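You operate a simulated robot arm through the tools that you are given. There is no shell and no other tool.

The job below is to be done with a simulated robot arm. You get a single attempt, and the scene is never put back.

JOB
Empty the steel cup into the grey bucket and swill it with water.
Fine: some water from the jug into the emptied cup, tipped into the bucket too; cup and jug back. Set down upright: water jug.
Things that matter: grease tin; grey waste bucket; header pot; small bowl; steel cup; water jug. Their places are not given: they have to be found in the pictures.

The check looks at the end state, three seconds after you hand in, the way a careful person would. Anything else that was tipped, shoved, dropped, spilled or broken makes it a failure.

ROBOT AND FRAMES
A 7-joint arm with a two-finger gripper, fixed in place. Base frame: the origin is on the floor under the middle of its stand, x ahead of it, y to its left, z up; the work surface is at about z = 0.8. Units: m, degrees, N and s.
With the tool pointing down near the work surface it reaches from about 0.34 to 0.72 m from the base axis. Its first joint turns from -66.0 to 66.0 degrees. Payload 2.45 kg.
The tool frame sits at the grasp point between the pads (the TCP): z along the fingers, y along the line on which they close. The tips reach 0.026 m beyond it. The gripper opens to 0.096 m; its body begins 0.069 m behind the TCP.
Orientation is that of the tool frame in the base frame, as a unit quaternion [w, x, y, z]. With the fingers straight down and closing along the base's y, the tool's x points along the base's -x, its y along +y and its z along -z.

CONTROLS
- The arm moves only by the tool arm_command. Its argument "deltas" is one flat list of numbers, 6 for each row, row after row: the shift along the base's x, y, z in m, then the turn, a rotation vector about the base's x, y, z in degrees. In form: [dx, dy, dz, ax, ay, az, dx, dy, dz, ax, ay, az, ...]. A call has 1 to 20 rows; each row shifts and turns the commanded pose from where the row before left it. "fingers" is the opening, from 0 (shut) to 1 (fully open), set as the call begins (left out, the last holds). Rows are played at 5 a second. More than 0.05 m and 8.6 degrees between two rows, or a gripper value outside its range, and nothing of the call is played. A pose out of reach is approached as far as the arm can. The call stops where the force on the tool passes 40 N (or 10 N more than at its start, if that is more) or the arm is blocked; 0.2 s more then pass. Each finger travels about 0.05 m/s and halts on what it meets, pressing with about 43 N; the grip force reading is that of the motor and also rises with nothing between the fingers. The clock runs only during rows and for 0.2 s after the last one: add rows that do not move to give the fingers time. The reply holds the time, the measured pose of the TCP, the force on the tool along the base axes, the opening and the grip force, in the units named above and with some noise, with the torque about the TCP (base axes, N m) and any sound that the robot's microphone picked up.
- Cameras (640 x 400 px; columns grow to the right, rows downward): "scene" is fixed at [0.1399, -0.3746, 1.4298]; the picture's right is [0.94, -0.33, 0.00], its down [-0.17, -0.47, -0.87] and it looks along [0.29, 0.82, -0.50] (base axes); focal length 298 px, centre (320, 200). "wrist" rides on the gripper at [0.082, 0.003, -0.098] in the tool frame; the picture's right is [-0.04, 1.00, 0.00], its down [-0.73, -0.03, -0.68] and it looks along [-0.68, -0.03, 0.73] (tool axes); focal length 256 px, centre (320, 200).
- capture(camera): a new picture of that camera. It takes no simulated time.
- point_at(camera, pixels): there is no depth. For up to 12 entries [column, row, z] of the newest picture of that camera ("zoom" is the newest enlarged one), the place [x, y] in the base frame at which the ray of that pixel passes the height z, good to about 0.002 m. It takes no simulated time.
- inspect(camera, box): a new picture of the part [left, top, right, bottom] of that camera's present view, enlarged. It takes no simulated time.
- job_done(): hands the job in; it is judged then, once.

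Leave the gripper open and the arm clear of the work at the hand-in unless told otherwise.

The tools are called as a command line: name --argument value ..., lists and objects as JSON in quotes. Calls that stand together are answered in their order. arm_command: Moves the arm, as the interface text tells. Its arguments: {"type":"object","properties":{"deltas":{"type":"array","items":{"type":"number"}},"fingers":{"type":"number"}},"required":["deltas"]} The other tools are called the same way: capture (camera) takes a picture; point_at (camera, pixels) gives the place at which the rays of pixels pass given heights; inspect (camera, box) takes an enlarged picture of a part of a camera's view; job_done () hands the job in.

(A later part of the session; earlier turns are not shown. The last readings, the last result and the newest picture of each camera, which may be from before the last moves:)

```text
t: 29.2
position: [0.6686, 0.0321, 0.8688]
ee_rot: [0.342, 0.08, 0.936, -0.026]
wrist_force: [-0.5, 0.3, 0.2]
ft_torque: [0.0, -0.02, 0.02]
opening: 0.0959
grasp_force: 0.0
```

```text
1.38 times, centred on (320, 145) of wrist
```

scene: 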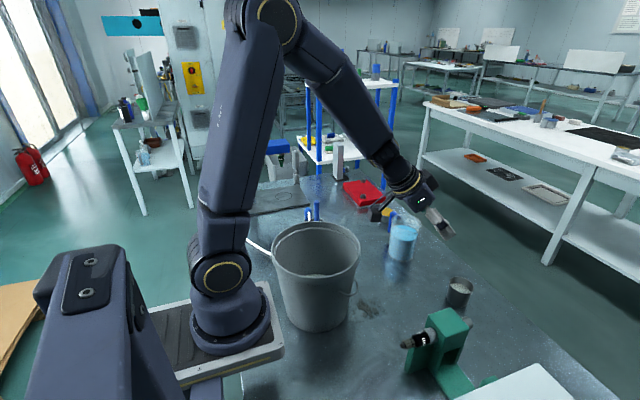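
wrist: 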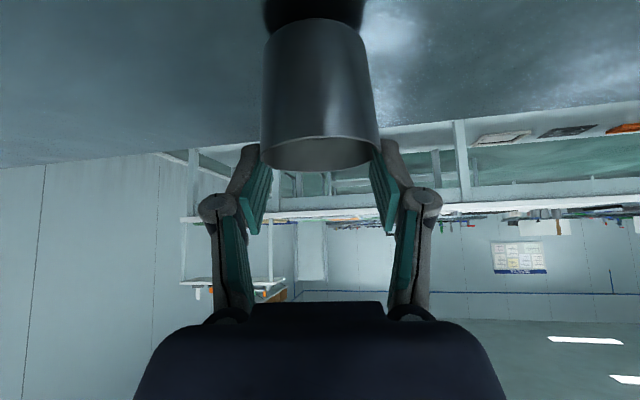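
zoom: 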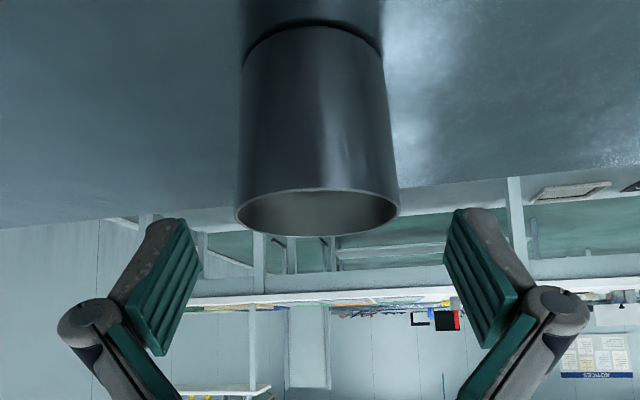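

The cup stands free and upright. I'll move down to a lower grip (TCP about z 0.832, a bit further in along the cup axis), close again, and lift only 1 cm to see whether it holds.

arm_command --deltas '[0.001, 0, -0.012, 0, 0, 0, 0.001, 0, -0.012, 0, 0, 0, 0.001, 0, -0.012, 0, 0, 0, 0, 0, 0, 0, 0, 0]'

inspect --camera "scene" --box '[430, 250, 490, 315]'

inspect --camera "wrist" --box '[120, 0, 520, 290]'

```text
t: 30.2
position: [0.6724, 0.0316, 0.8316]
ee_rot: [0.342, 0.08, 0.936, -0.025]
wrist_force: [-0.4, 0.2, -0.8]
ft_torque: [-0.01, 0.01, 0.01]
opening: 0.0962
grasp_force: 0.1
```

```text
6.15 times, centred on (460, 282) of scene
```

zoom: 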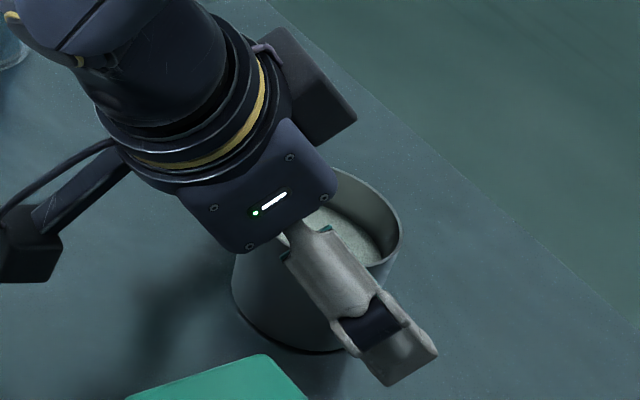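

```text
1.38 times, centred on (320, 145) of wrist
```

zoom: 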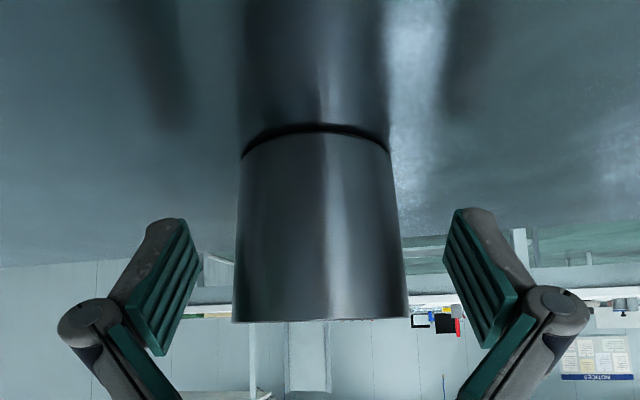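

The wrist view shows the cup tapers, wider at the rim. My first grip pinched only the rim edge on the pad faces, which is why it slid. Now the pads sit lower. I'll back off 4 mm so the pads bear on the wall below the rim, close, and check the opening.

arm_command --deltas '[-0.004, 0.0005, 0, 0, 0, 0, 0, 0, 0, 0, 0, 0]'

arm_command --deltas '[0, 0, 0, 0, 0, 0, 0, 0, 0, 0, 0, 0, 0, 0, 0, 0, 0, 0, 0, 0, 0, 0, 0, 0, 0, 0, 0, 0, 0, 0, 0, 0, 0, 0, 0, 0]' --fingers 0

inspect --camera "wrist" --box '[120, 0, 520, 290]'

inspect --camera "scene" --box '[430, 250, 490, 315]'

```text
t: 30.8
position: [0.6693, 0.0324, 0.8325]
ee_rot: [0.343, 0.08, 0.936, -0.025]
wrist_force: [-0.3, -0.4, 0.0]
ft_torque: [0.02, -0.02, -0.01]
opening: 0.0957
grasp_force: 0.0
```

```text
t: 32.2
position: [0.6695, 0.0317, 0.8322]
ee_rot: [0.342, 0.079, 0.936, -0.024]
wrist_force: [-1.2, -0.5, 1.8]
ft_torque: [-0.07, 0.1, -0.06]
opening: 0.0524
grasp_force: 42.6
```

```text
1.38 times, centred on (320, 145) of wrist
```

zoom: 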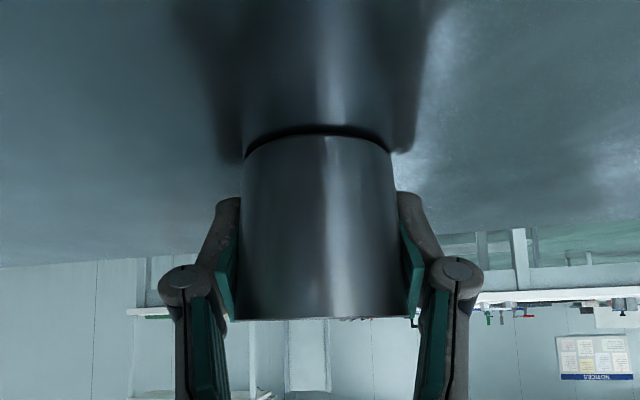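

```text
6.15 times, centred on (460, 282) of scene
```

zoom: 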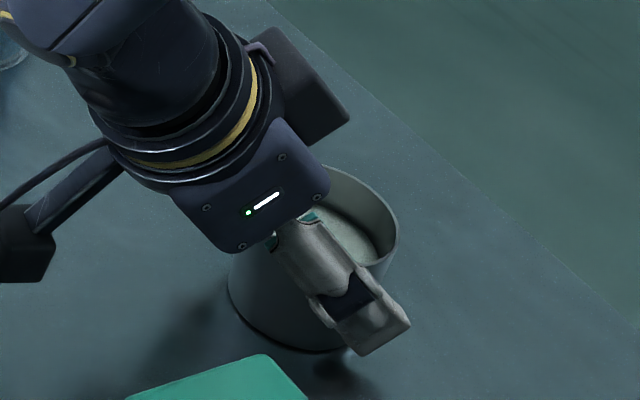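

Now the opening is 0.0524 with 42.6 N, so the pads are on the tapered wall below the rim. I'll lift just 8 mm and compare the cup's position relative to the pads (rim now at zoom row about 318, base arc about row 128).

arm_command --deltas '[0, 0, 0.002, 0, 0, 0, 0, 0, 0.003, 0, 0, 0, 0, 0, 0.003, 0, 0, 0, 0, 0, 0, 0, 0, 0]'

inspect --camera "wrist" --box '[120, 0, 520, 290]'

inspect --camera "scene" --box '[430, 250, 490, 315]'

```text
t: 33.2
position: [0.6703, 0.0321, 0.8409]
ee_rot: [0.342, 0.08, 0.936, -0.025]
wrist_force: [0.5, 0.0, -1.5]
ft_torque: [0.01, -0.01, 0.02]
opening: 0.0522
grasp_force: 43.5
```

```text
1.38 times, centred on (320, 145) of wrist
```

zoom: 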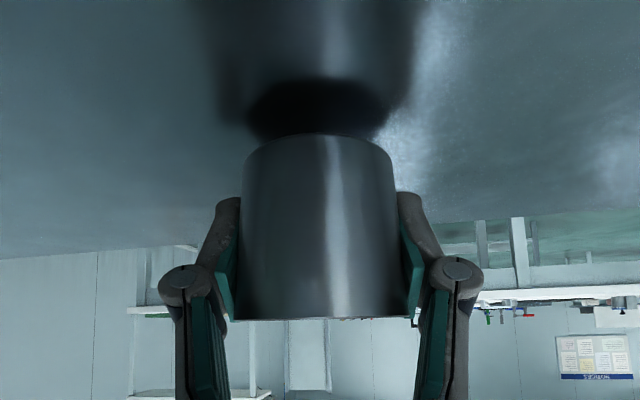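

```text
6.15 times, centred on (460, 282) of scene
```

zoom: 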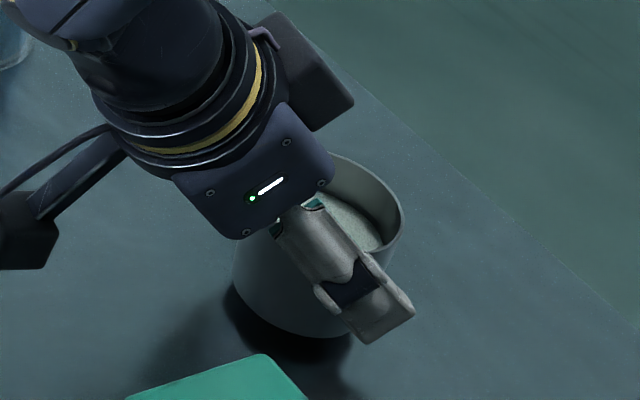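

This time it holds: the rim stays at row 318 and the base shows a shadow gap beneath it. I'll hold for a second to check for creep before carrying on.

arm_command --deltas '[0, 0, 0.005, 0, 0, 0, 0, 0, 0.01, 0, 0, 0, 0, 0, 0.01, 0, 0, 0, 0, 0, 0, 0, 0, 0, 0, 0, 0, 0, 0, 0, 0, 0, 0, 0, 0, 0, 0, 0, 0, 0, 0, 0]'

inspect --camera "wrist" --box '[120, 0, 520, 290]'

```text
t: 34.8
position: [0.6695, 0.032, 0.8654]
ee_rot: [0.342, 0.08, 0.936, -0.025]
wrist_force: [0.6, 0.5, -1.1]
ft_torque: [0.01, 0.02, 0.02]
opening: 0.0524
grasp_force: 42.5
```

```text
1.38 times, centred on (320, 145) of wrist
```

zoom: 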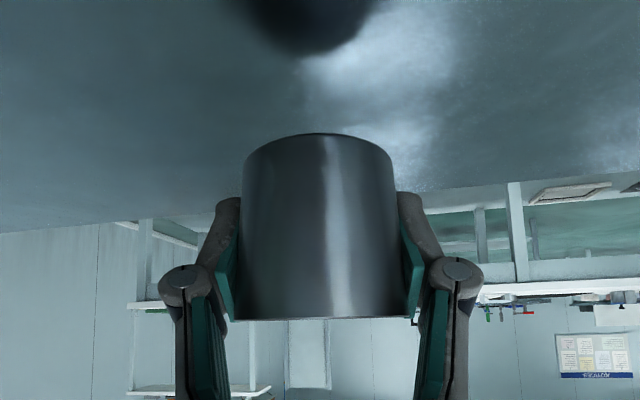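

The grip holds steady with about 1.3 N of load. Now I'll lift to z about 1.1 while drawing back slightly, smoothly.

arm_command --deltas '[-0.003, 0, 0.012, 0, 0, 0, -0.006, 0, 0.022, 0, 0, 0, -0.008, 0, 0.03, 0, 0, 0, -0.01, 0, 0.03, 0, 0, 0, -0.01, 0, 0.03, 0, 0, 0, -0.01, 0, 0.03, 0, 0, 0, -0.01, 0, 0.03, 0, 0, 0, -0.008, 0, 0.03, 0, 0, 0, -0.006, 0, 0.02, 0, 0, 0, -0.003, 0, 0.01, 0, 0, 0, 0, 0, 0, 0, 0, 0]'

capture --camera "wrist"

capture --camera "scene"

```text
t: 37.2
position: [0.5943, 0.0332, 1.1114]
ee_rot: [0.342, 0.08, 0.936, -0.025]
wrist_force: [-0.2, -0.4, -1.5]
ft_torque: [-0.04, 0.01, 0.0]
opening: 0.0523
grasp_force: 42.6
```

```text
taken
```

wrist: 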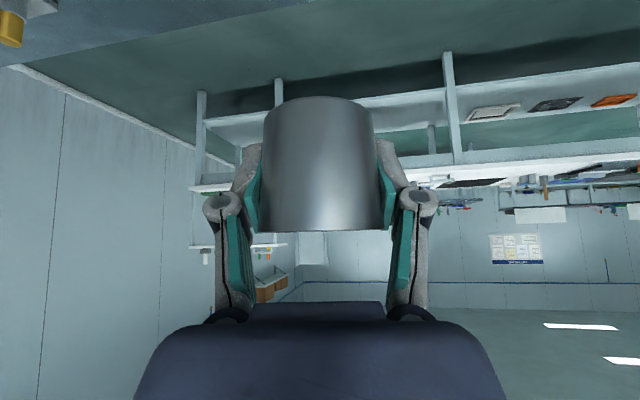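

```text
taken
```

scene: 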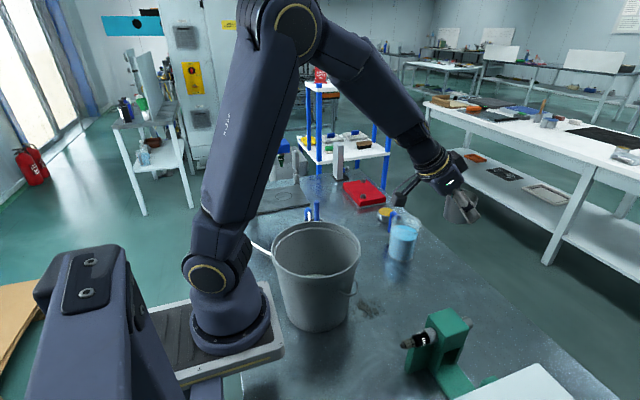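

The cup is held securely and upright at (0.594,0.033,1.111), and the table below is clean. Next I'll yaw -58° and carry it over the bucket towards (0.33,0.142,1.15).

arm_command --deltas '[-0.01, 0.004, 0.005, 0, 0, -2.5, -0.018, 0.008, 0.005, 0, 0, -4, -0.022, 0.009, 0.005, 0, 0, -4.8, -0.022, 0.009, 0.005, 0, 0, -4.8, -0.022, 0.009, 0.005, 0, 0, -4.8, -0.022, 0.009, 0.005, 0, 0, -4.8, -0.022, 0.009, 0.005, 0, 0, -4.8, -0.022, 0.009, 0.004, 0, 0, -4.8, -0.022, 0.009, 0, 0, 0, -4.8, -0.022, 0.009, 0, 0, 0, -4.8, -0.022, 0.009, 0, 0, 0, -4.8, -0.022, 0.009, 0, 0, 0, -4.8, -0.012, 0.005, 0, 0, 0, -3.5, 0, 0, 0, 0, 0, 0]'

capture --camera "wrist"

capture --camera "scene"

```text
t: 40.2
position: [0.3359, 0.1389, 1.1481]
ee_rot: [0.286, 0.525, 0.779, -0.189]
wrist_force: [0.4, -0.8, -1.9]
ft_torque: [0.02, -0.01, -0.01]
opening: 0.0522
grasp_force: 42.7
```

```text
taken
```

wrist: 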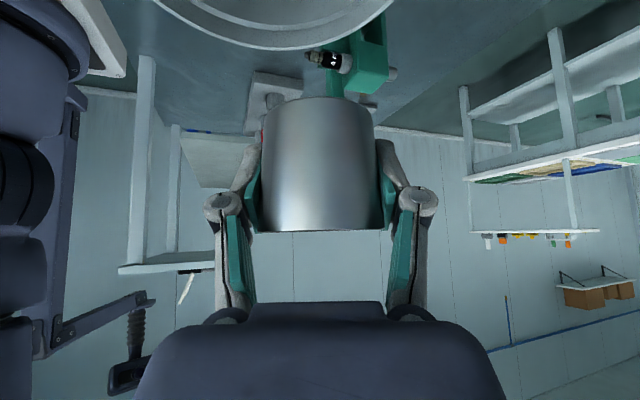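

```text
taken
```

scene: 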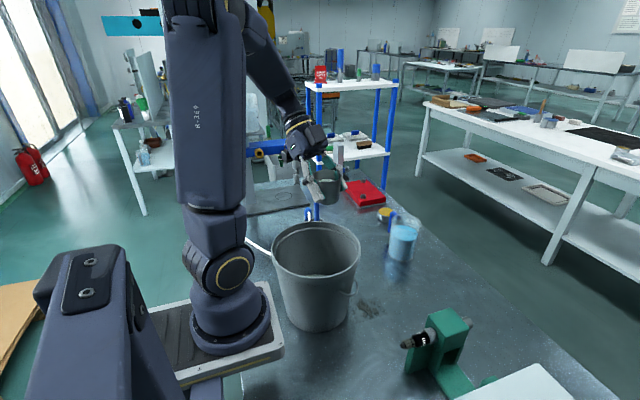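

The cup is upright over the bucket. I'll shift to (0.315,0.142,1.10) and look before tilting.

arm_command --deltas '[-0.005, 0.001, -0.012, 0, 0, 0, -0.006, 0.001, -0.014, 0, 0, 0, -0.006, 0.001, -0.014, 0, 0, 0, -0.004, 0, -0.008, 0, 0, 0, 0, 0, 0, 0, 0, 0]'

inspect --camera "scene" --box '[230, 140, 390, 300]'

```text
t: 41.4
position: [0.3144, 0.1418, 1.1015]
ee_rot: [0.287, 0.524, 0.78, -0.188]
wrist_force: [-0.9, 0.3, -2.2]
ft_torque: [0.02, -0.01, -0.01]
opening: 0.0523
grasp_force: 43.2
```

```text
2.50 times, centred on (310, 220) of scene
```

zoom: 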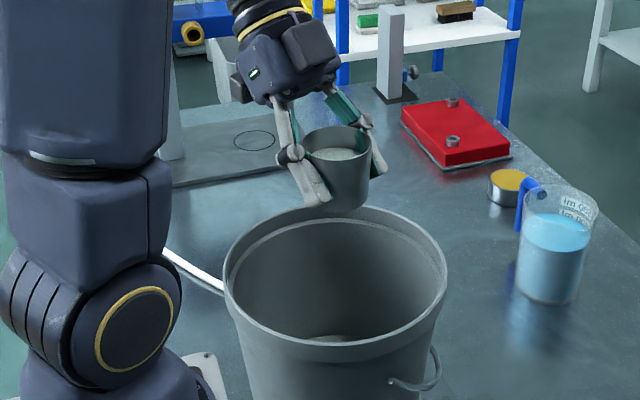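

The cup is above the bucket mouth with its contents level. I'll start tilting towards the camera side (axis (0.927,0.375,0)) by 37.5° first, then look.

arm_command --deltas '[0, 0, 0, 4.64, 1.88, 0, 0, 0, 0, 6.95, 2.81, 0, 0, 0, 0, 6.95, 2.81, 0, 0, 0, 0, 6.95, 2.81, 0, 0, 0, 0, 6.95, 2.81, 0, 0, 0, 0, 2.32, 0.94, 0, 0, 0, 0, 0, 0, 0]'

inspect --camera "scene" --box '[230, 140, 390, 300]'

```text
t: 43.0
position: [0.3137, 0.1406, 1.1004]
ee_rot: [0.02, 0.559, 0.829, -0.008]
wrist_force: [0.8, -0.6, -1.6]
ft_torque: [0.0, -0.02, -0.04]
opening: 0.0525
grasp_force: 43.3
```

```text
2.50 times, centred on (310, 220) of scene
```

zoom: 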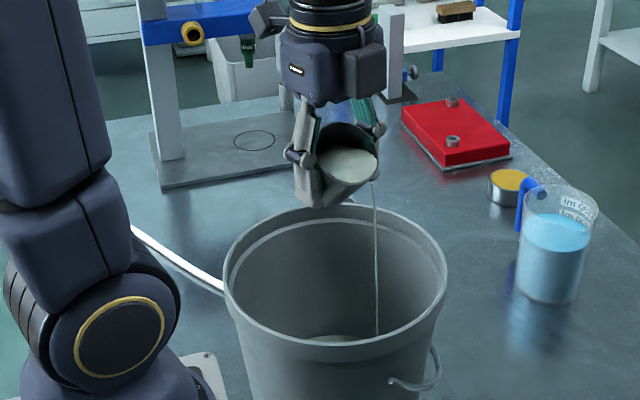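

It's a liquid: a thin pale stream is falling from the lip (zoom (372,182)) into the bucket, about 3 cm from the bucket's centre. I'll continue tilting gradually with pauses.

arm_command --deltas '[0, 0, 0, 3.7, 1.5, 0, 0, 0, 0, 3.7, 1.5, 0, 0, 0, 0, 0, 0, 0, 0, 0, 0, 3.7, 1.5, 0, 0, 0, 0, 3.7, 1.5, 0, 0, 0, 0, 0, 0, 0, 0, 0, 0, 3.7, 1.5, 0, 0, 0, 0, 3.7, 1.5, 0, 0, 0, 0, 0, 0, 0, 0, 0, 0, 0, 0, 0]'

inspect --camera "scene" --box '[230, 140, 390, 300]'

```text
t: 45.2
position: [0.3134, 0.1426, 1.1013]
ee_rot: [-0.151, 0.551, 0.814, 0.108]
wrist_force: [0.6, -0.2, -1.1]
ft_torque: [0.02, 0.01, -0.04]
opening: 0.0524
grasp_force: 43.4
```

```text
2.50 times, centred on (310, 220) of scene
```

zoom: 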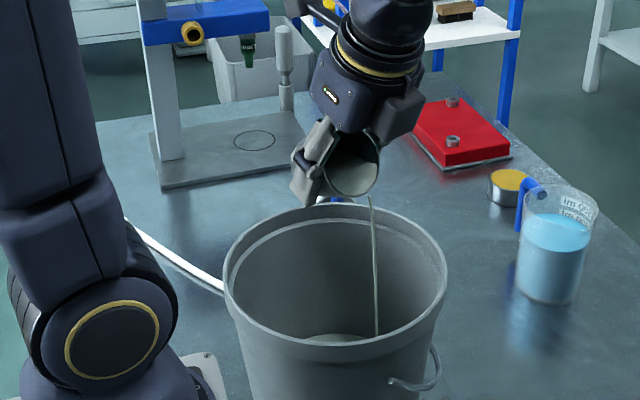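

The stream continues to fall cleanly inside the bucket. I'll keep tilting past horizontal in small steps.

arm_command --deltas '[0, 0, 0, 3.7, 1.5, 0, 0, 0, 0, 3.7, 1.5, 0, 0, 0, 0, 0, 0, 0, 0, 0, 0, 3.7, 1.5, 0, 0, 0, 0, 3.7, 1.5, 0, 0, 0, 0, 0, 0, 0, 0, 0, 0, 5, 2.02, 0, 0, 0, 0, 5, 2.02, 0, 0, 0, 0, 0, 0, 0, 0, 0, 0, 0, 0, 0, 0, 0, 0, 0, 0, 0]'

inspect --camera "scene" --box '[230, 140, 390, 300]'

```text
t: 47.6
position: [0.3152, 0.1429, 1.1015]
ee_rot: [-0.336, 0.512, 0.756, 0.231]
wrist_force: [0.0, -0.2, 0.0]
ft_torque: [0.0, 0.03, 0.01]
opening: 0.0525
grasp_force: 43.5
```

```text
2.50 times, centred on (310, 220) of scene
```

zoom: 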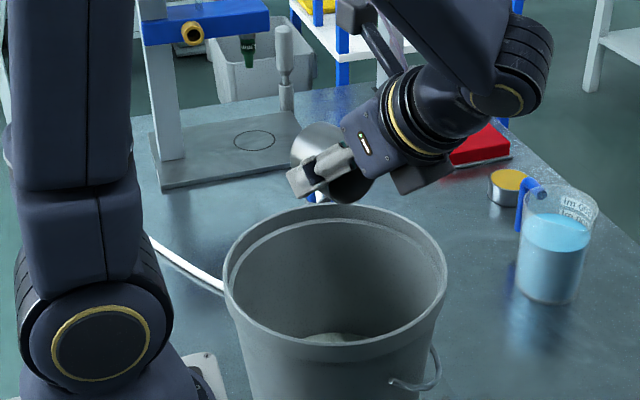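

The stream has stopped and the load reads about zero, with the cup at about 88° tilt. I'll go another 45° to drain the last drops and wait there.

arm_command --deltas '[0, 0, 0, 5, 2.02, 0, 0, 0, 0, 5, 2.02, 0, 0, 0, 0, 5, 2.02, 0, 0, 0, 0, 5, 2.02, 0, 0, 0, 0, 5, 2.02, 0, 0, 0, 0, 5, 2.02, 0, 0, 0, 0, 5, 2.02, 0, 0, 0, 0, 5, 2.02, 0, 0, 0, 0, 0, 0, 0, 0, 0, 0, 0, 0, 0, 0, 0, 0, 0, 0, 0, 0, 0, 0, 0, 0, 0, 0, 0, 0, 0, 0, 0, 0, 0, 0, 0, 0, 0, 0, 0, 0, 0, 0, 0]'

inspect --camera "scene" --box '[230, 140, 390, 300]'

capture --camera "wrist"

```text
t: 50.8
position: [0.3142, 0.1425, 1.1014]
ee_rot: [0.592, -0.393, -0.578, -0.402]
wrist_force: [0.5, -0.7, 0.0]
ft_torque: [-0.03, -0.03, -0.01]
opening: 0.0523
grasp_force: 43.3
```

```text
2.50 times, centred on (310, 220) of scene
```

zoom: 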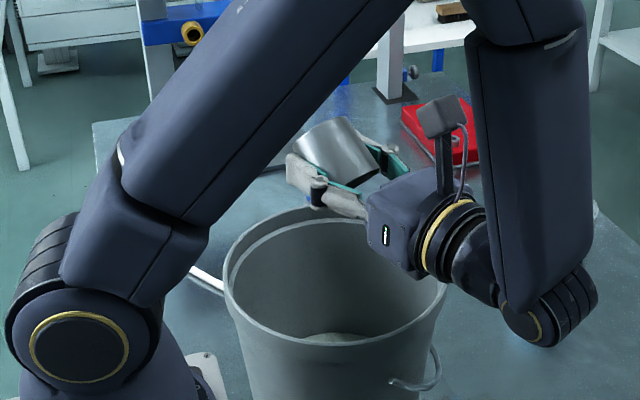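

```text
taken
```

wrist: 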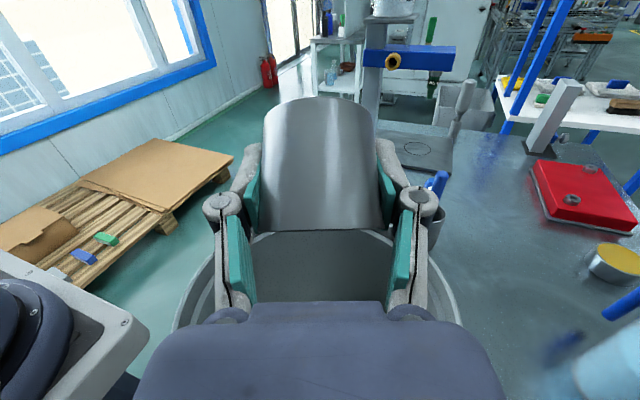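

The cup is inverted at about 131° and drained, still at the same place in the grip. Now I'll rotate back upright in the same plane, 131° over 19 rows, staying above the bucket.

arm_command --deltas '[0, 0, 0, -3.7, -1.5, 0, 0, 0, 0.002, -6.72, -2.72, 0, 0, 0, 0.002, -6.72, -2.72, 0, 0, 0, 0.002, -6.72, -2.72, 0, 0, 0, 0.002, -6.72, -2.72, 0, 0, 0, 0.002, -6.72, -2.72, 0, 0, 0, 0.002, -6.72, -2.72, 0, 0, 0, 0.002, -6.72, -2.72, 0, 0, 0, 0.002, -6.72, -2.72, 0, 0, 0, 0.002, -6.72, -2.72, 0, 0, 0, 0.002, -6.72, -2.72, 0, 0, 0, 0.002, -6.72, -2.72, 0, 0, 0, 0.002, -6.72, -2.72, 0, 0, 0, 0.002, -6.72, -2.72, 0, 0, 0, 0.002, -6.72, -2.72, 0, 0, 0, 0.002, -6.72, -2.72, 0, 0, 0, 0.002, -6.72, -2.72, 0, 0, 0, 0.002, -6.72, -2.72, 0, 0, 0, 0.002, -3.52, -1.42, 0, 0, 0, 0, 0, 0, 0]'

capture --camera "scene"

```text
t: 55.0
position: [0.3152, 0.1431, 1.1384]
ee_rot: [0.284, 0.525, 0.781, -0.186]
wrist_force: [-0.1, -0.2, -1.6]
ft_torque: [-0.02, 0.01, -0.01]
opening: 0.0525
grasp_force: 43.1
```

```text
taken
```

scene: 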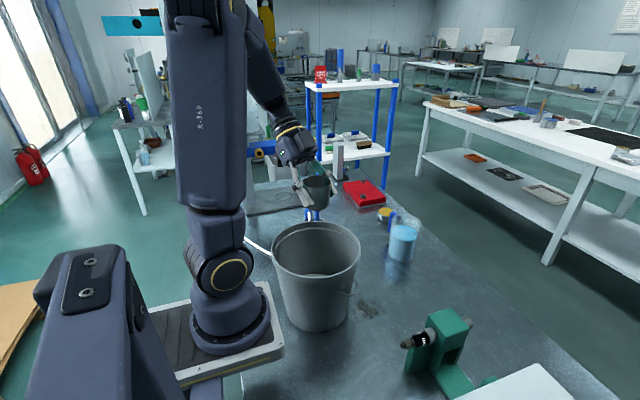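

The cup is upright again. I'll zoom in to confirm it's empty and the outside is clean.

inspect --camera "scene" --box '[280, 150, 360, 220]'

inspect --camera "scene" --box '[260, 210, 380, 340]'

```text
5.71 times, centred on (320, 185) of scene
```

zoom: 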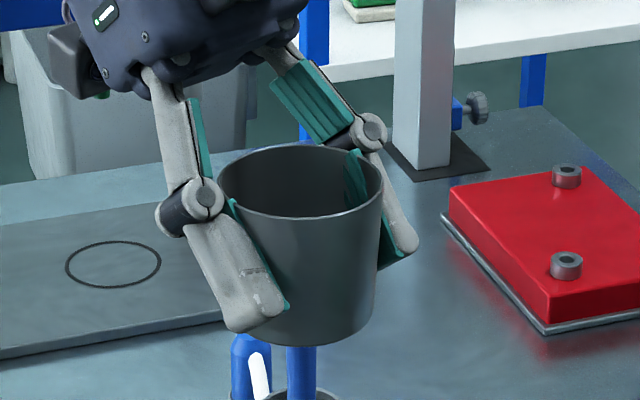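

```text
3.08 times, centred on (320, 275) of scene
```

zoom: 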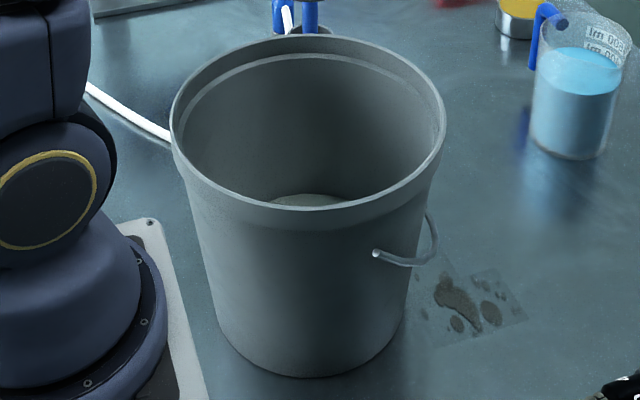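

The cup is empty and clean-looking, and the bucket took everything. Now I'll carry the cup back along the reverse path to above its original place.

arm_command --deltas '[0.01, -0.004, 0, 0, 0, 2.5, 0.02, -0.008, 0, 0, 0, 4, 0.023, -0.009, 0, 0, 0, 4.8, 0.023, -0.009, 0, 0, 0, 4.8, 0.023, -0.009, 0, 0, 0, 4.8, 0.023, -0.009, 0, 0, 0, 4.8, 0.023, -0.009, 0, 0, 0, 4.8, 0.023, -0.009, 0, 0, 0, 4.8, 0.023, -0.009, -0.005, 0, 0, 4.8, 0.023, -0.009, -0.005, 0, 0, 4.8, 0.023, -0.009, -0.005, 0, 0, 4.8, 0.023, -0.009, -0.005, 0, 0, 4.8, 0.017, -0.007, -0.005, 0, 0, 3.5, 0, 0, 0, 0, 0, 0]'

```text
t: 58.0
position: [0.5921, 0.0323, 1.113]
ee_rot: [0.339, 0.08, 0.937, -0.025]
wrist_force: [-0.1, -0.6, -1.1]
ft_torque: [0.02, 0.01, -0.01]
opening: 0.0526
grasp_force: 42.9
```

I'm at the staging point. Next I'll descend to just above the original cup spot (z about 0.866), mirroring the lift.

arm_command --deltas '[0.004, 0, -0.012, 0, 0, 0, 0.008, 0, -0.025, 0, 0, 0, 0.0095, 0, -0.03, 0, 0, 0, 0.0095, 0, -0.03, 0, 0, 0, 0.0095, 0, -0.03, 0, 0, 0, 0.0095, 0, -0.03, 0, 0, 0, 0.0095, 0, -0.03, 0, 0, 0, 0.0095, 0, -0.03, 0, 0, 0, 0.0065, 0, -0.02, 0, 0, 0, 0.002, 0, -0.01, 0, 0, 0, 0, 0, 0, 0, 0, 0]'

inspect --camera "scene" --box '[400, 220, 520, 330]'

```text
t: 60.4
position: [0.6702, 0.0339, 0.863]
ee_rot: [0.341, 0.08, 0.936, -0.025]
wrist_force: [0.7, 0.6, -0.5]
ft_torque: [-0.01, -0.02, 0.01]
opening: 0.0526
grasp_force: 43.0
```

```text
3.64 times, centred on (460, 275) of scene
```

zoom: 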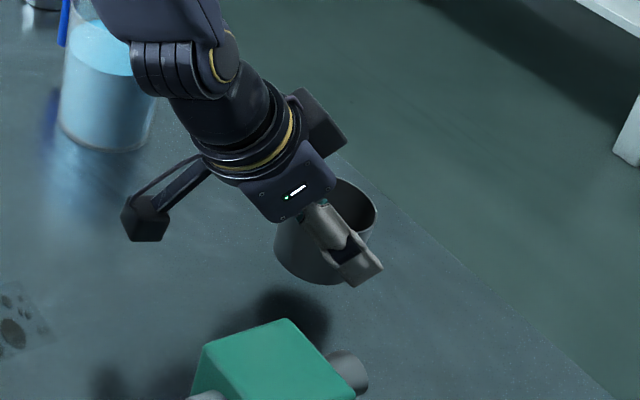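

The cup is hanging about 3 cm above its spot. I'll lower it slowly and watch for contact.

arm_command --deltas '[0, -0.0005, -0.006, 0, 0, 0, 0, -0.0005, -0.006, 0, 0, 0, 0, -0.0005, -0.006, 0, 0, 0, 0, 0, -0.005, 0, 0, 0, 0, 0, -0.003, 0, 0, 0, 0, 0, 0, 0, 0, 0]'

inspect --camera "scene" --box '[430, 250, 490, 315]'

```text
t: 61.8
position: [0.6688, 0.0329, 0.8389]
ee_rot: [0.339, 0.081, 0.937, -0.026]
wrist_force: [0.2, 0.5, -0.4]
ft_torque: [-0.01, 0.03, 0.0]
opening: 0.0524
grasp_force: 43.2
```

```text
6.15 times, centred on (460, 282) of scene
```

zoom: 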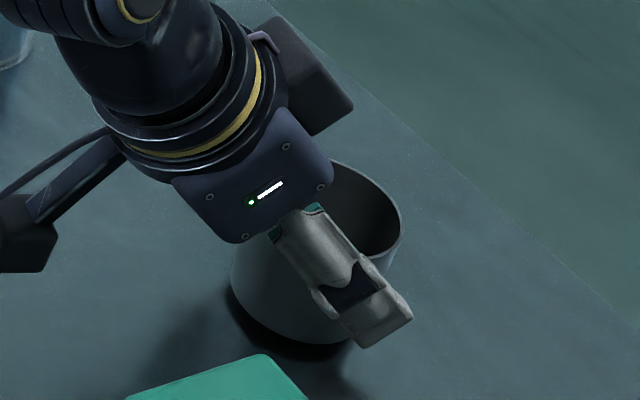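

The shadow shows the cup is about 5 mm above the table. I'll lower in 1.5 mm steps until contact.

arm_command --deltas '[0, 0, -0.002, 0, 0, 0, 0, 0, -0.002, 0, 0, 0, 0, 0, 0, 0, 0, 0]'

arm_command --deltas '[0, 0, -0.0015, 0, 0, 0, 0, 0, 0, 0, 0, 0]'

inspect --camera "wrist" --box '[120, 0, 520, 290]'

inspect --camera "scene" --box '[430, 250, 490, 315]'

```text
t: 62.6
position: [0.6686, 0.0321, 0.8345]
ee_rot: [0.339, 0.08, 0.937, -0.024]
wrist_force: [-0.4, -0.1, -0.8]
ft_torque: [-0.02, -0.02, -0.03]
opening: 0.0526
grasp_force: 43.2
```

```text
t: 63.2
position: [0.6691, 0.0316, 0.8346]
ee_rot: [0.34, 0.08, 0.937, -0.025]
wrist_force: [0.2, 0.5, 1.8]
ft_torque: [-0.05, -0.02, -0.02]
opening: 0.0526
grasp_force: 42.3
```

```text
1.38 times, centred on (320, 145) of wrist
```

zoom: 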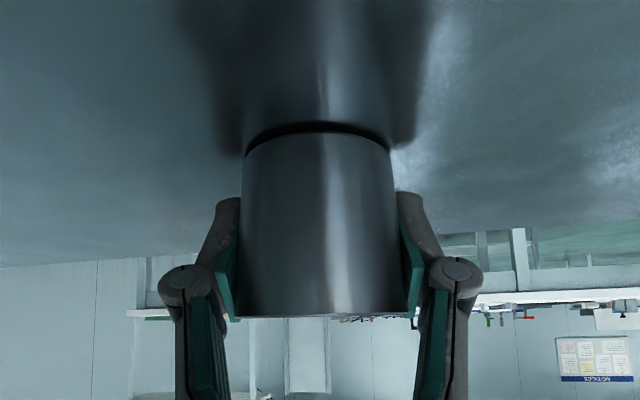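

```text
6.15 times, centred on (460, 282) of scene
```

zoom: 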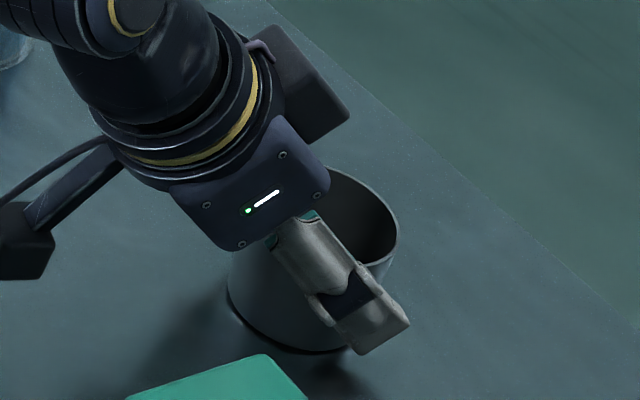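

Contact was made (+1.8 N) and the cup is exactly where it was. I'll open the fingers.

arm_command --deltas '[0, 0, 0, 0, 0, 0, 0, 0, 0, 0, 0, 0, 0, 0, 0, 0, 0, 0, 0, 0, 0, 0, 0, 0, 0, 0, 0, 0, 0, 0]' --fingers 1

inspect --camera "wrist" --box '[120, 0, 520, 290]'

```text
t: 64.4
position: [0.6676, 0.0318, 0.8343]
ee_rot: [0.34, 0.081, 0.937, -0.026]
wrist_force: [-0.3, 0.6, 0.1]
ft_torque: [-0.04, -0.02, -0.03]
opening: 0.096
grasp_force: 0.1
```

```text
1.38 times, centred on (320, 145) of wrist
```

zoom: 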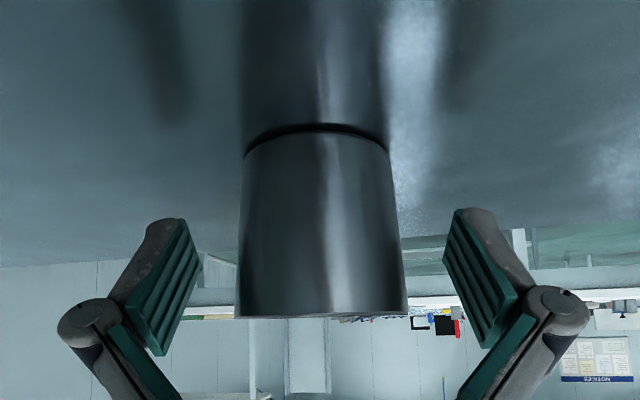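

The cup stands free. I'll retreat back along the tool axis by 0.15 m, then view it.

arm_command --deltas '[-0.0095, 0.0017, 0.0115, 0, 0, 0, -0.016, 0.0028, 0.019, 0, 0, 0, -0.019, 0.0034, 0.023, 0, 0, 0, -0.019, 0.0034, 0.023, 0, 0, 0, -0.019, 0.0034, 0.023, 0, 0, 0, -0.013, 0.002, 0.023, 0, 0, 0, 0, 0, 0.03, 0, 0, 0, 0, 0, 0.03, 0, 0, 0, 0, 0, 0.03, 0, 0, 0, 0, 0, 0, 0, 0, 0]'

inspect --camera "scene" --box '[430, 265, 490, 315]'

capture --camera "scene"

```text
t: 66.6
position: [0.574, 0.0476, 1.0483]
ee_rot: [0.339, 0.08, 0.937, -0.025]
wrist_force: [-0.5, 0.4, -0.3]
ft_torque: [-0.01, 0.01, -0.01]
opening: 0.096
grasp_force: 0.0
```

```text
8.00 times, centred on (460, 290) of scene
```

zoom: 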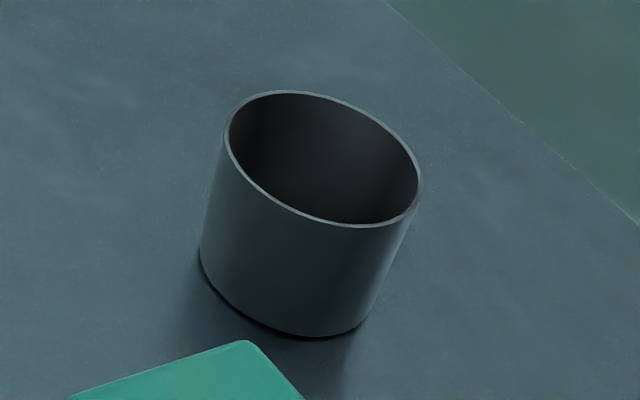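

```text
taken
```

scene: 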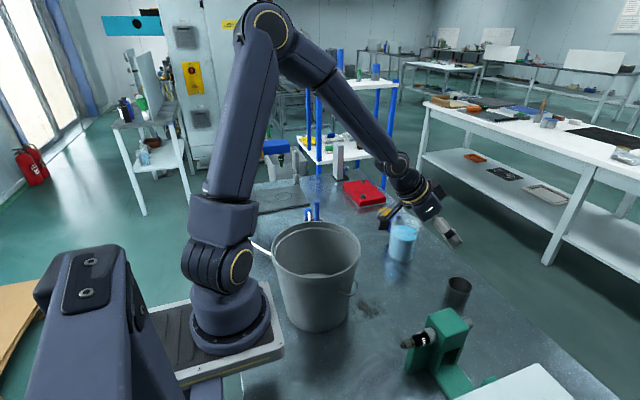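

The cup is back upright and empty, about 3 mm from its original spot; I'll correct that at the final placement. Next is the jug. I'll raise, bring the tool vertical, and yaw so that the fingers close along x (camera on the handle side), then view the jug from above.

arm_command --deltas '[0, 0, 0.02, 1.16, 6.57, 0, 0, 0.01, 0.02, 1.16, 6.57, 0, 0, 0.01, 0.02, 1.16, 6.57, 0, 0, 0.01, 0.02, 1.16, 6.57, 0, 0, 0.01, 0.02, 1.16, 6.57, 0, 0, 0.01, 0.01, 1.16, 6.57, 0, 0.0, 0.01, 0, 0, 0, -7.3, 0.0, 0.01, 0, 0, 0, -7.3, 0.0, 0.01, 0, 0, 0, -7.3, 0.0, 0.01, 0, 0, 0, -7.3, 0.005, 0.01, 0, 0, 0, -7.3, 0.005, 0.01, 0, 0, 0, -7.3, 0.005, 0.01, 0, 0, 0, -7.3, 0.005, 0.01, 0, 0, 0, -7.3, 0.005, 0.01, 0, 0, 0, -7.3, 0.005, 0.01, 0, 0, 0, -7.3, 0.005, 0.01, 0, 0, 0, -7.0, 0, 0, 0, 0, 0, 0]'

capture --camera "wrist"

capture --camera "scene"

```text
t: 70.4
position: [0.6072, 0.2086, 1.1576]
ee_rot: [0.001, 0.708, 0.706, 0.005]
wrist_force: [0.4, 0.1, 0.4]
ft_torque: [-0.01, 0.01, -0.05]
opening: 0.096
grasp_force: 0.1
```

```text
taken
```

wrist: 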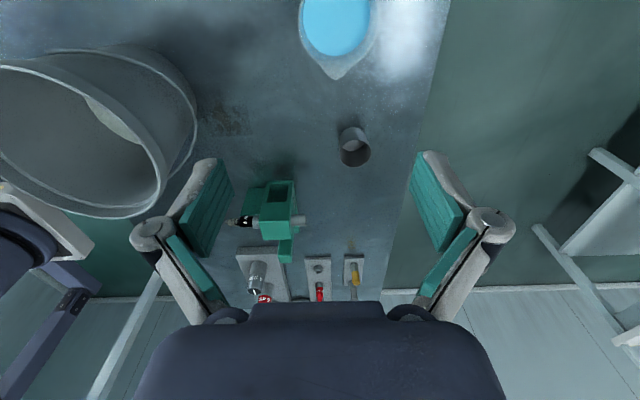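

```text
taken
```

scene: 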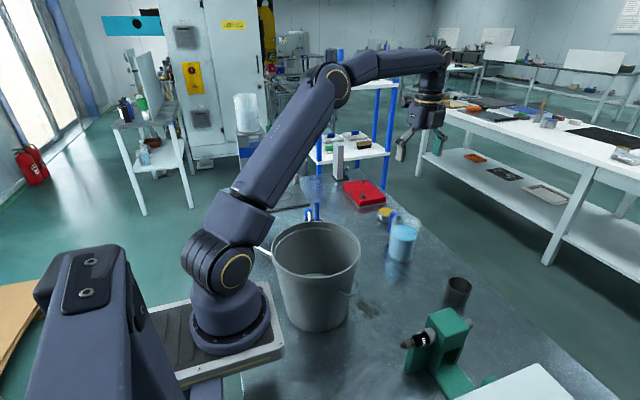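

The yaw is right: the jug is at the top of the wrist view with its spout at about (335,78). I'll zoom there to measure the jug's centre and width along x.

inspect --camera "wrist" --box '[240, 0, 440, 60]'

```text
3.20 times, centred on (340, 30) of wrist
```

zoom: 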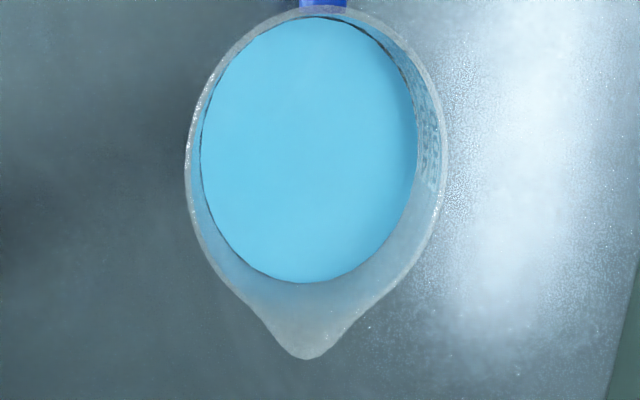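

I'll convert the rim left/right, spout tip and handle root pixels to base coordinates at the rim height, z about 0.925.

point_at --camera "zoom" --pixels '[[185, 165, 0.925], [447, 150, 0.925], [303, 358, 0.925], [323, 6, 0.925], [316, 150, 0.925], [200, 150, 0.885], [417, 150, 0.885], [310, 282, 0.885]]'

```text
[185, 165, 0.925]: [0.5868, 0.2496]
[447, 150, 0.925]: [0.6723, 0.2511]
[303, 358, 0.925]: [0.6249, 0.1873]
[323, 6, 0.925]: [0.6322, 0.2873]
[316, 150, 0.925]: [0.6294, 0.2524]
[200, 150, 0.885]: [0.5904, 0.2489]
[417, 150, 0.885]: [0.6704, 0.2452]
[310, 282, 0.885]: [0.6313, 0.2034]
```

The jug's centre is about (0.630,0.244), the rim outer diameter about 0.0855, and the spout azimuth about -95°. I'll turn 5° more and move above the jug at z about 1.02.

arm_command --deltas '[0.0046, 0.0071, 0, 0, 0, -2.5, 0.0046, 0.0071, -0.02, 0, 0, -2.5, 0.0046, 0.0071, -0.035, 0, 0, 0, 0.0046, 0.0071, -0.035, 0, 0, 0, 0.0046, 0.007, -0.03, 0, 0, 0, 0, 0, -0.0176, 0, 0, 0, 0, 0, 0, 0, 0, 0]' --fingers 1

capture --camera "wrist"

inspect --camera "scene" --box '[360, 140, 460, 270]'

```text
t: 72.0
position: [0.6314, 0.2434, 1.0185]
ee_rot: [0.002, 0.737, 0.676, 0.005]
wrist_force: [-0.3, 0.5, 0.0]
ft_torque: [-0.01, 0.02, -0.02]
opening: 0.0959
grasp_force: 0.1
```

```text
taken
```

wrist: 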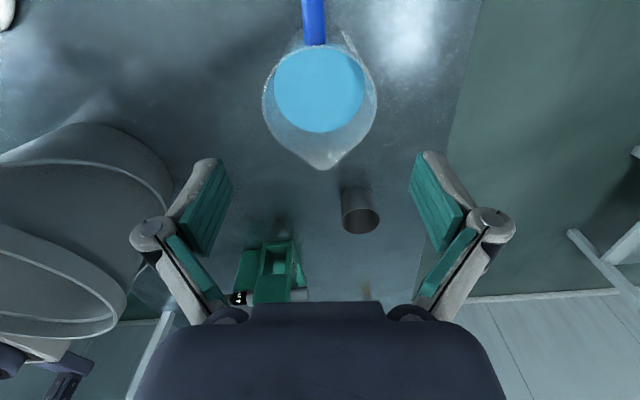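

```text
3.08 times, centred on (410, 205) of scene
```

zoom: 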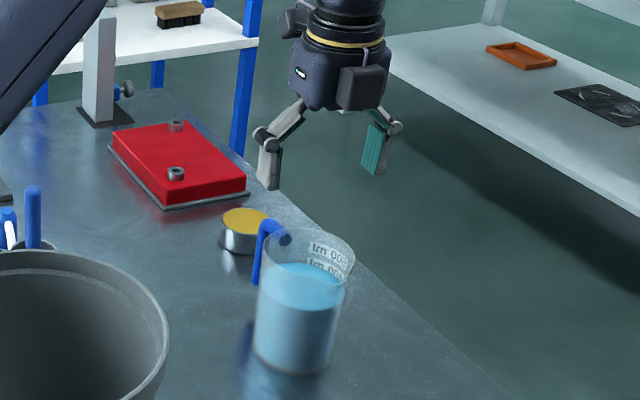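

The jug is centred between the fingers in the wrist view (rim columns 263–377, pads symmetric about 321). I'll re-measure the rim and spout from this closer view before descending.

inspect --camera "wrist" --box '[220, 0, 420, 180]'

point_at --camera "wrist" --pixels '[[263, 98, 0.922], [377, 98, 0.922], [321, 168, 0.922], [320, 40, 0.922], [275, 90, 0.885], [365, 88, 0.885], [320, 132, 0.885], [320, 45, 0.885]]'

```text
2.22 times, centred on (320, 90) of wrist
```

zoom: 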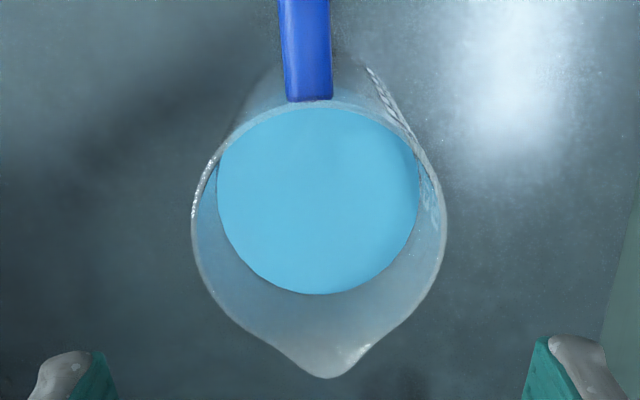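

```text
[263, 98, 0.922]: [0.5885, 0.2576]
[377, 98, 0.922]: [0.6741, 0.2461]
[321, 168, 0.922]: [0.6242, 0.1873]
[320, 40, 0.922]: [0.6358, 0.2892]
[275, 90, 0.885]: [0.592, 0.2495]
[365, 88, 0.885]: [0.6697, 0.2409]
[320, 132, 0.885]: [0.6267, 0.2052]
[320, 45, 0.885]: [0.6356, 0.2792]
```

The jug's axis is at (0.631,0.243), matching the TCP. I'll descend to z about 0.955, tips just above the rim, and check both sides.

arm_command --deltas '[0, 0, -0.02, 0, 0, 0, 0, 0, -0.025, 0, 0, 0, 0, 0, -0.0185, 0, 0, 0, 0, 0, 0, 0, 0, 0]'

capture --camera "wrist"

inspect --camera "scene" --box '[360, 160, 460, 270]'

```text
t: 73.0
position: [0.6312, 0.2443, 0.9551]
ee_rot: [0.002, 0.737, 0.676, 0.006]
wrist_force: [0.3, 0.3, 0.1]
ft_torque: [0.03, -0.03, -0.01]
opening: 0.0959
grasp_force: 0.0
```

```text
taken
```

wrist: 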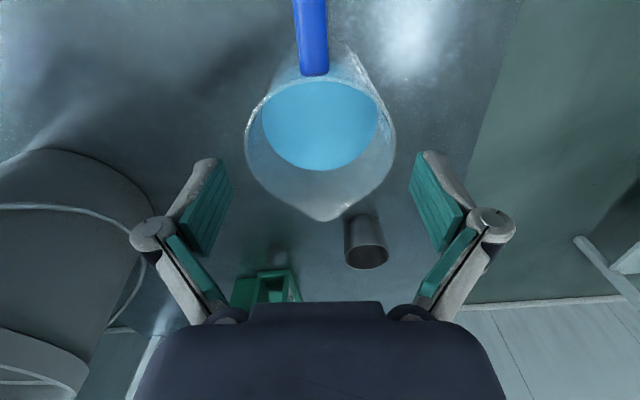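

```text
3.64 times, centred on (410, 215) of scene
```

zoom: 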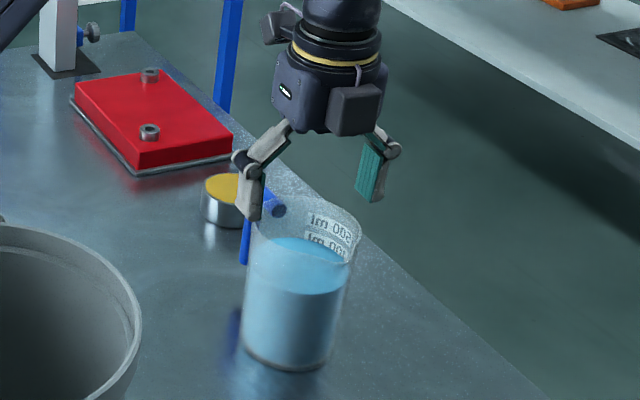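

The fingers line up on both sides of the rim with clear gaps. I'll descend slowly the remaining 6 cm to z about 0.892.

arm_command --deltas '[0, -0.0003, -0.01, 0, 0, 0, 0, -0.0003, -0.01, 0, 0, 0, 0, 0, -0.01, 0, 0, 0, 0, 0, 0, 0, 0, 0]'

capture --camera "wrist"

inspect --camera "scene" --box '[360, 160, 460, 270]'

```text
t: 74.0
position: [0.6322, 0.2429, 0.9247]
ee_rot: [0.001, 0.737, 0.676, 0.005]
wrist_force: [-0.2, -0.3, -0.6]
ft_torque: [-0.02, 0.03, -0.03]
opening: 0.0959
grasp_force: 0.2
```

```text
taken
```

wrist: 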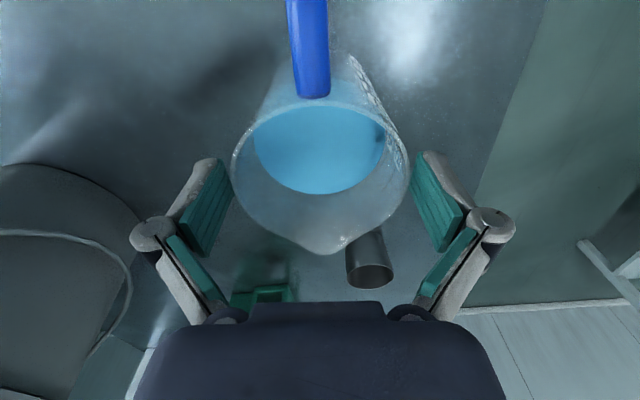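

```text
3.64 times, centred on (410, 215) of scene
```

zoom: 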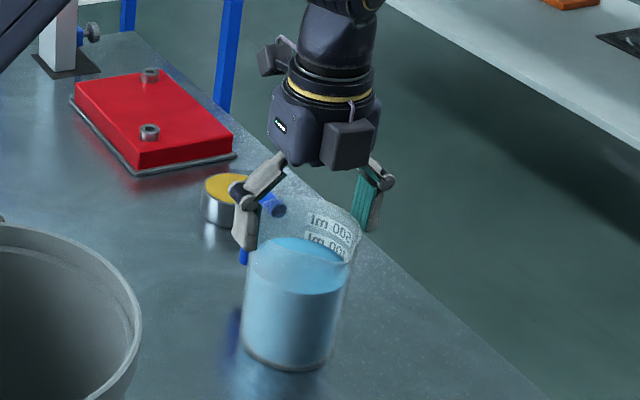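

No contact forces, and the rim sits between the pads. I'll go down the last 3.2 cm.

arm_command --deltas '[-0.0005, 0, -0.008, 0, 0, 0, -0.0005, 0, -0.008, 0, 0, 0, 0, 0, -0.008, 0, 0, 0, 0, 0, -0.008, 0, 0, 0, 0, 0, 0, 0, 0, 0]'

capture --camera "wrist"

inspect --camera "scene" --box '[360, 160, 460, 270]'

```text
t: 75.2
position: [0.6302, 0.2439, 0.8921]
ee_rot: [0.002, 0.737, 0.676, 0.005]
wrist_force: [0.0, -0.1, -0.3]
ft_torque: [0.04, 0.03, -0.03]
opening: 0.0959
grasp_force: 0.0
```

```text
taken
```

wrist: 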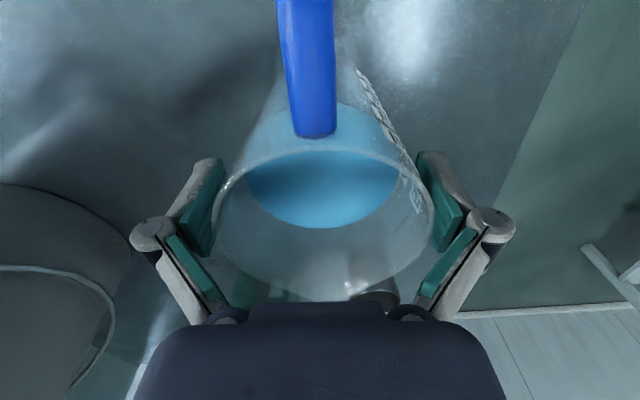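

```text
3.64 times, centred on (410, 215) of scene
```

zoom: 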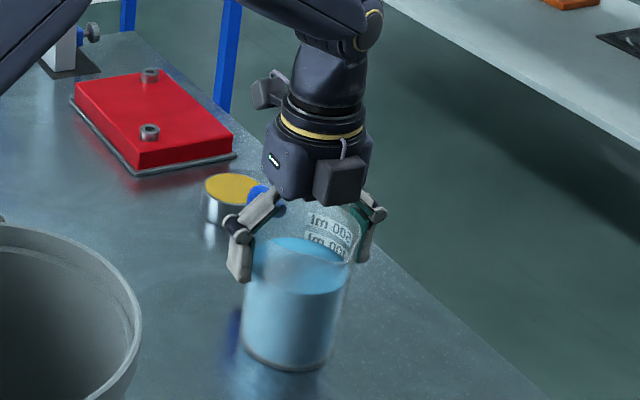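

The jug is centred between the pads and nothing is touching. I'll close the fingers on the jug body.

arm_command --deltas '[0, 0, 0, 0, 0, 0, 0, 0, 0, 0, 0, 0, 0, 0, 0, 0, 0, 0, 0, 0, 0, 0, 0, 0, 0, 0, 0, 0, 0, 0]' --fingers 0.3

capture --camera "wrist"

inspect --camera "scene" --box '[360, 160, 460, 270]'

```text
t: 76.4
position: [0.6294, 0.2443, 0.8931]
ee_rot: [0.002, 0.738, 0.675, 0.005]
wrist_force: [0.6, -1.7, 11.2]
ft_torque: [-0.02, 0.54, 0.03]
opening: 0.0852
grasp_force: 43.5
```

```text
taken
```

wrist: 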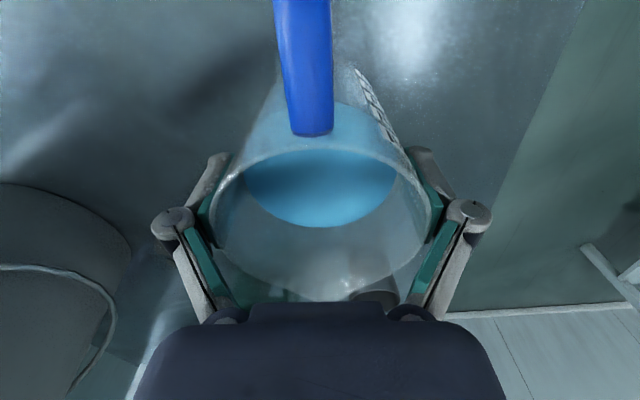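

```text
3.64 times, centred on (410, 215) of scene
```

zoom: 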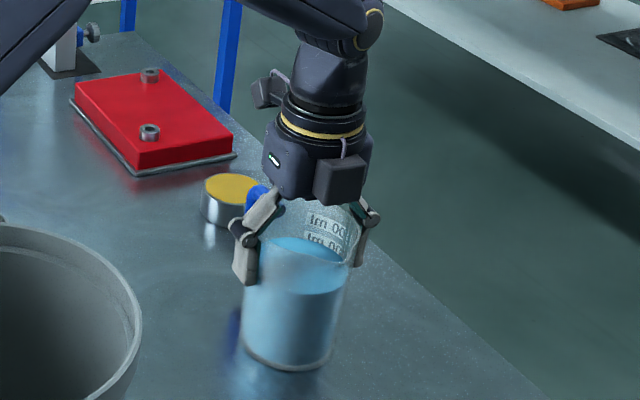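

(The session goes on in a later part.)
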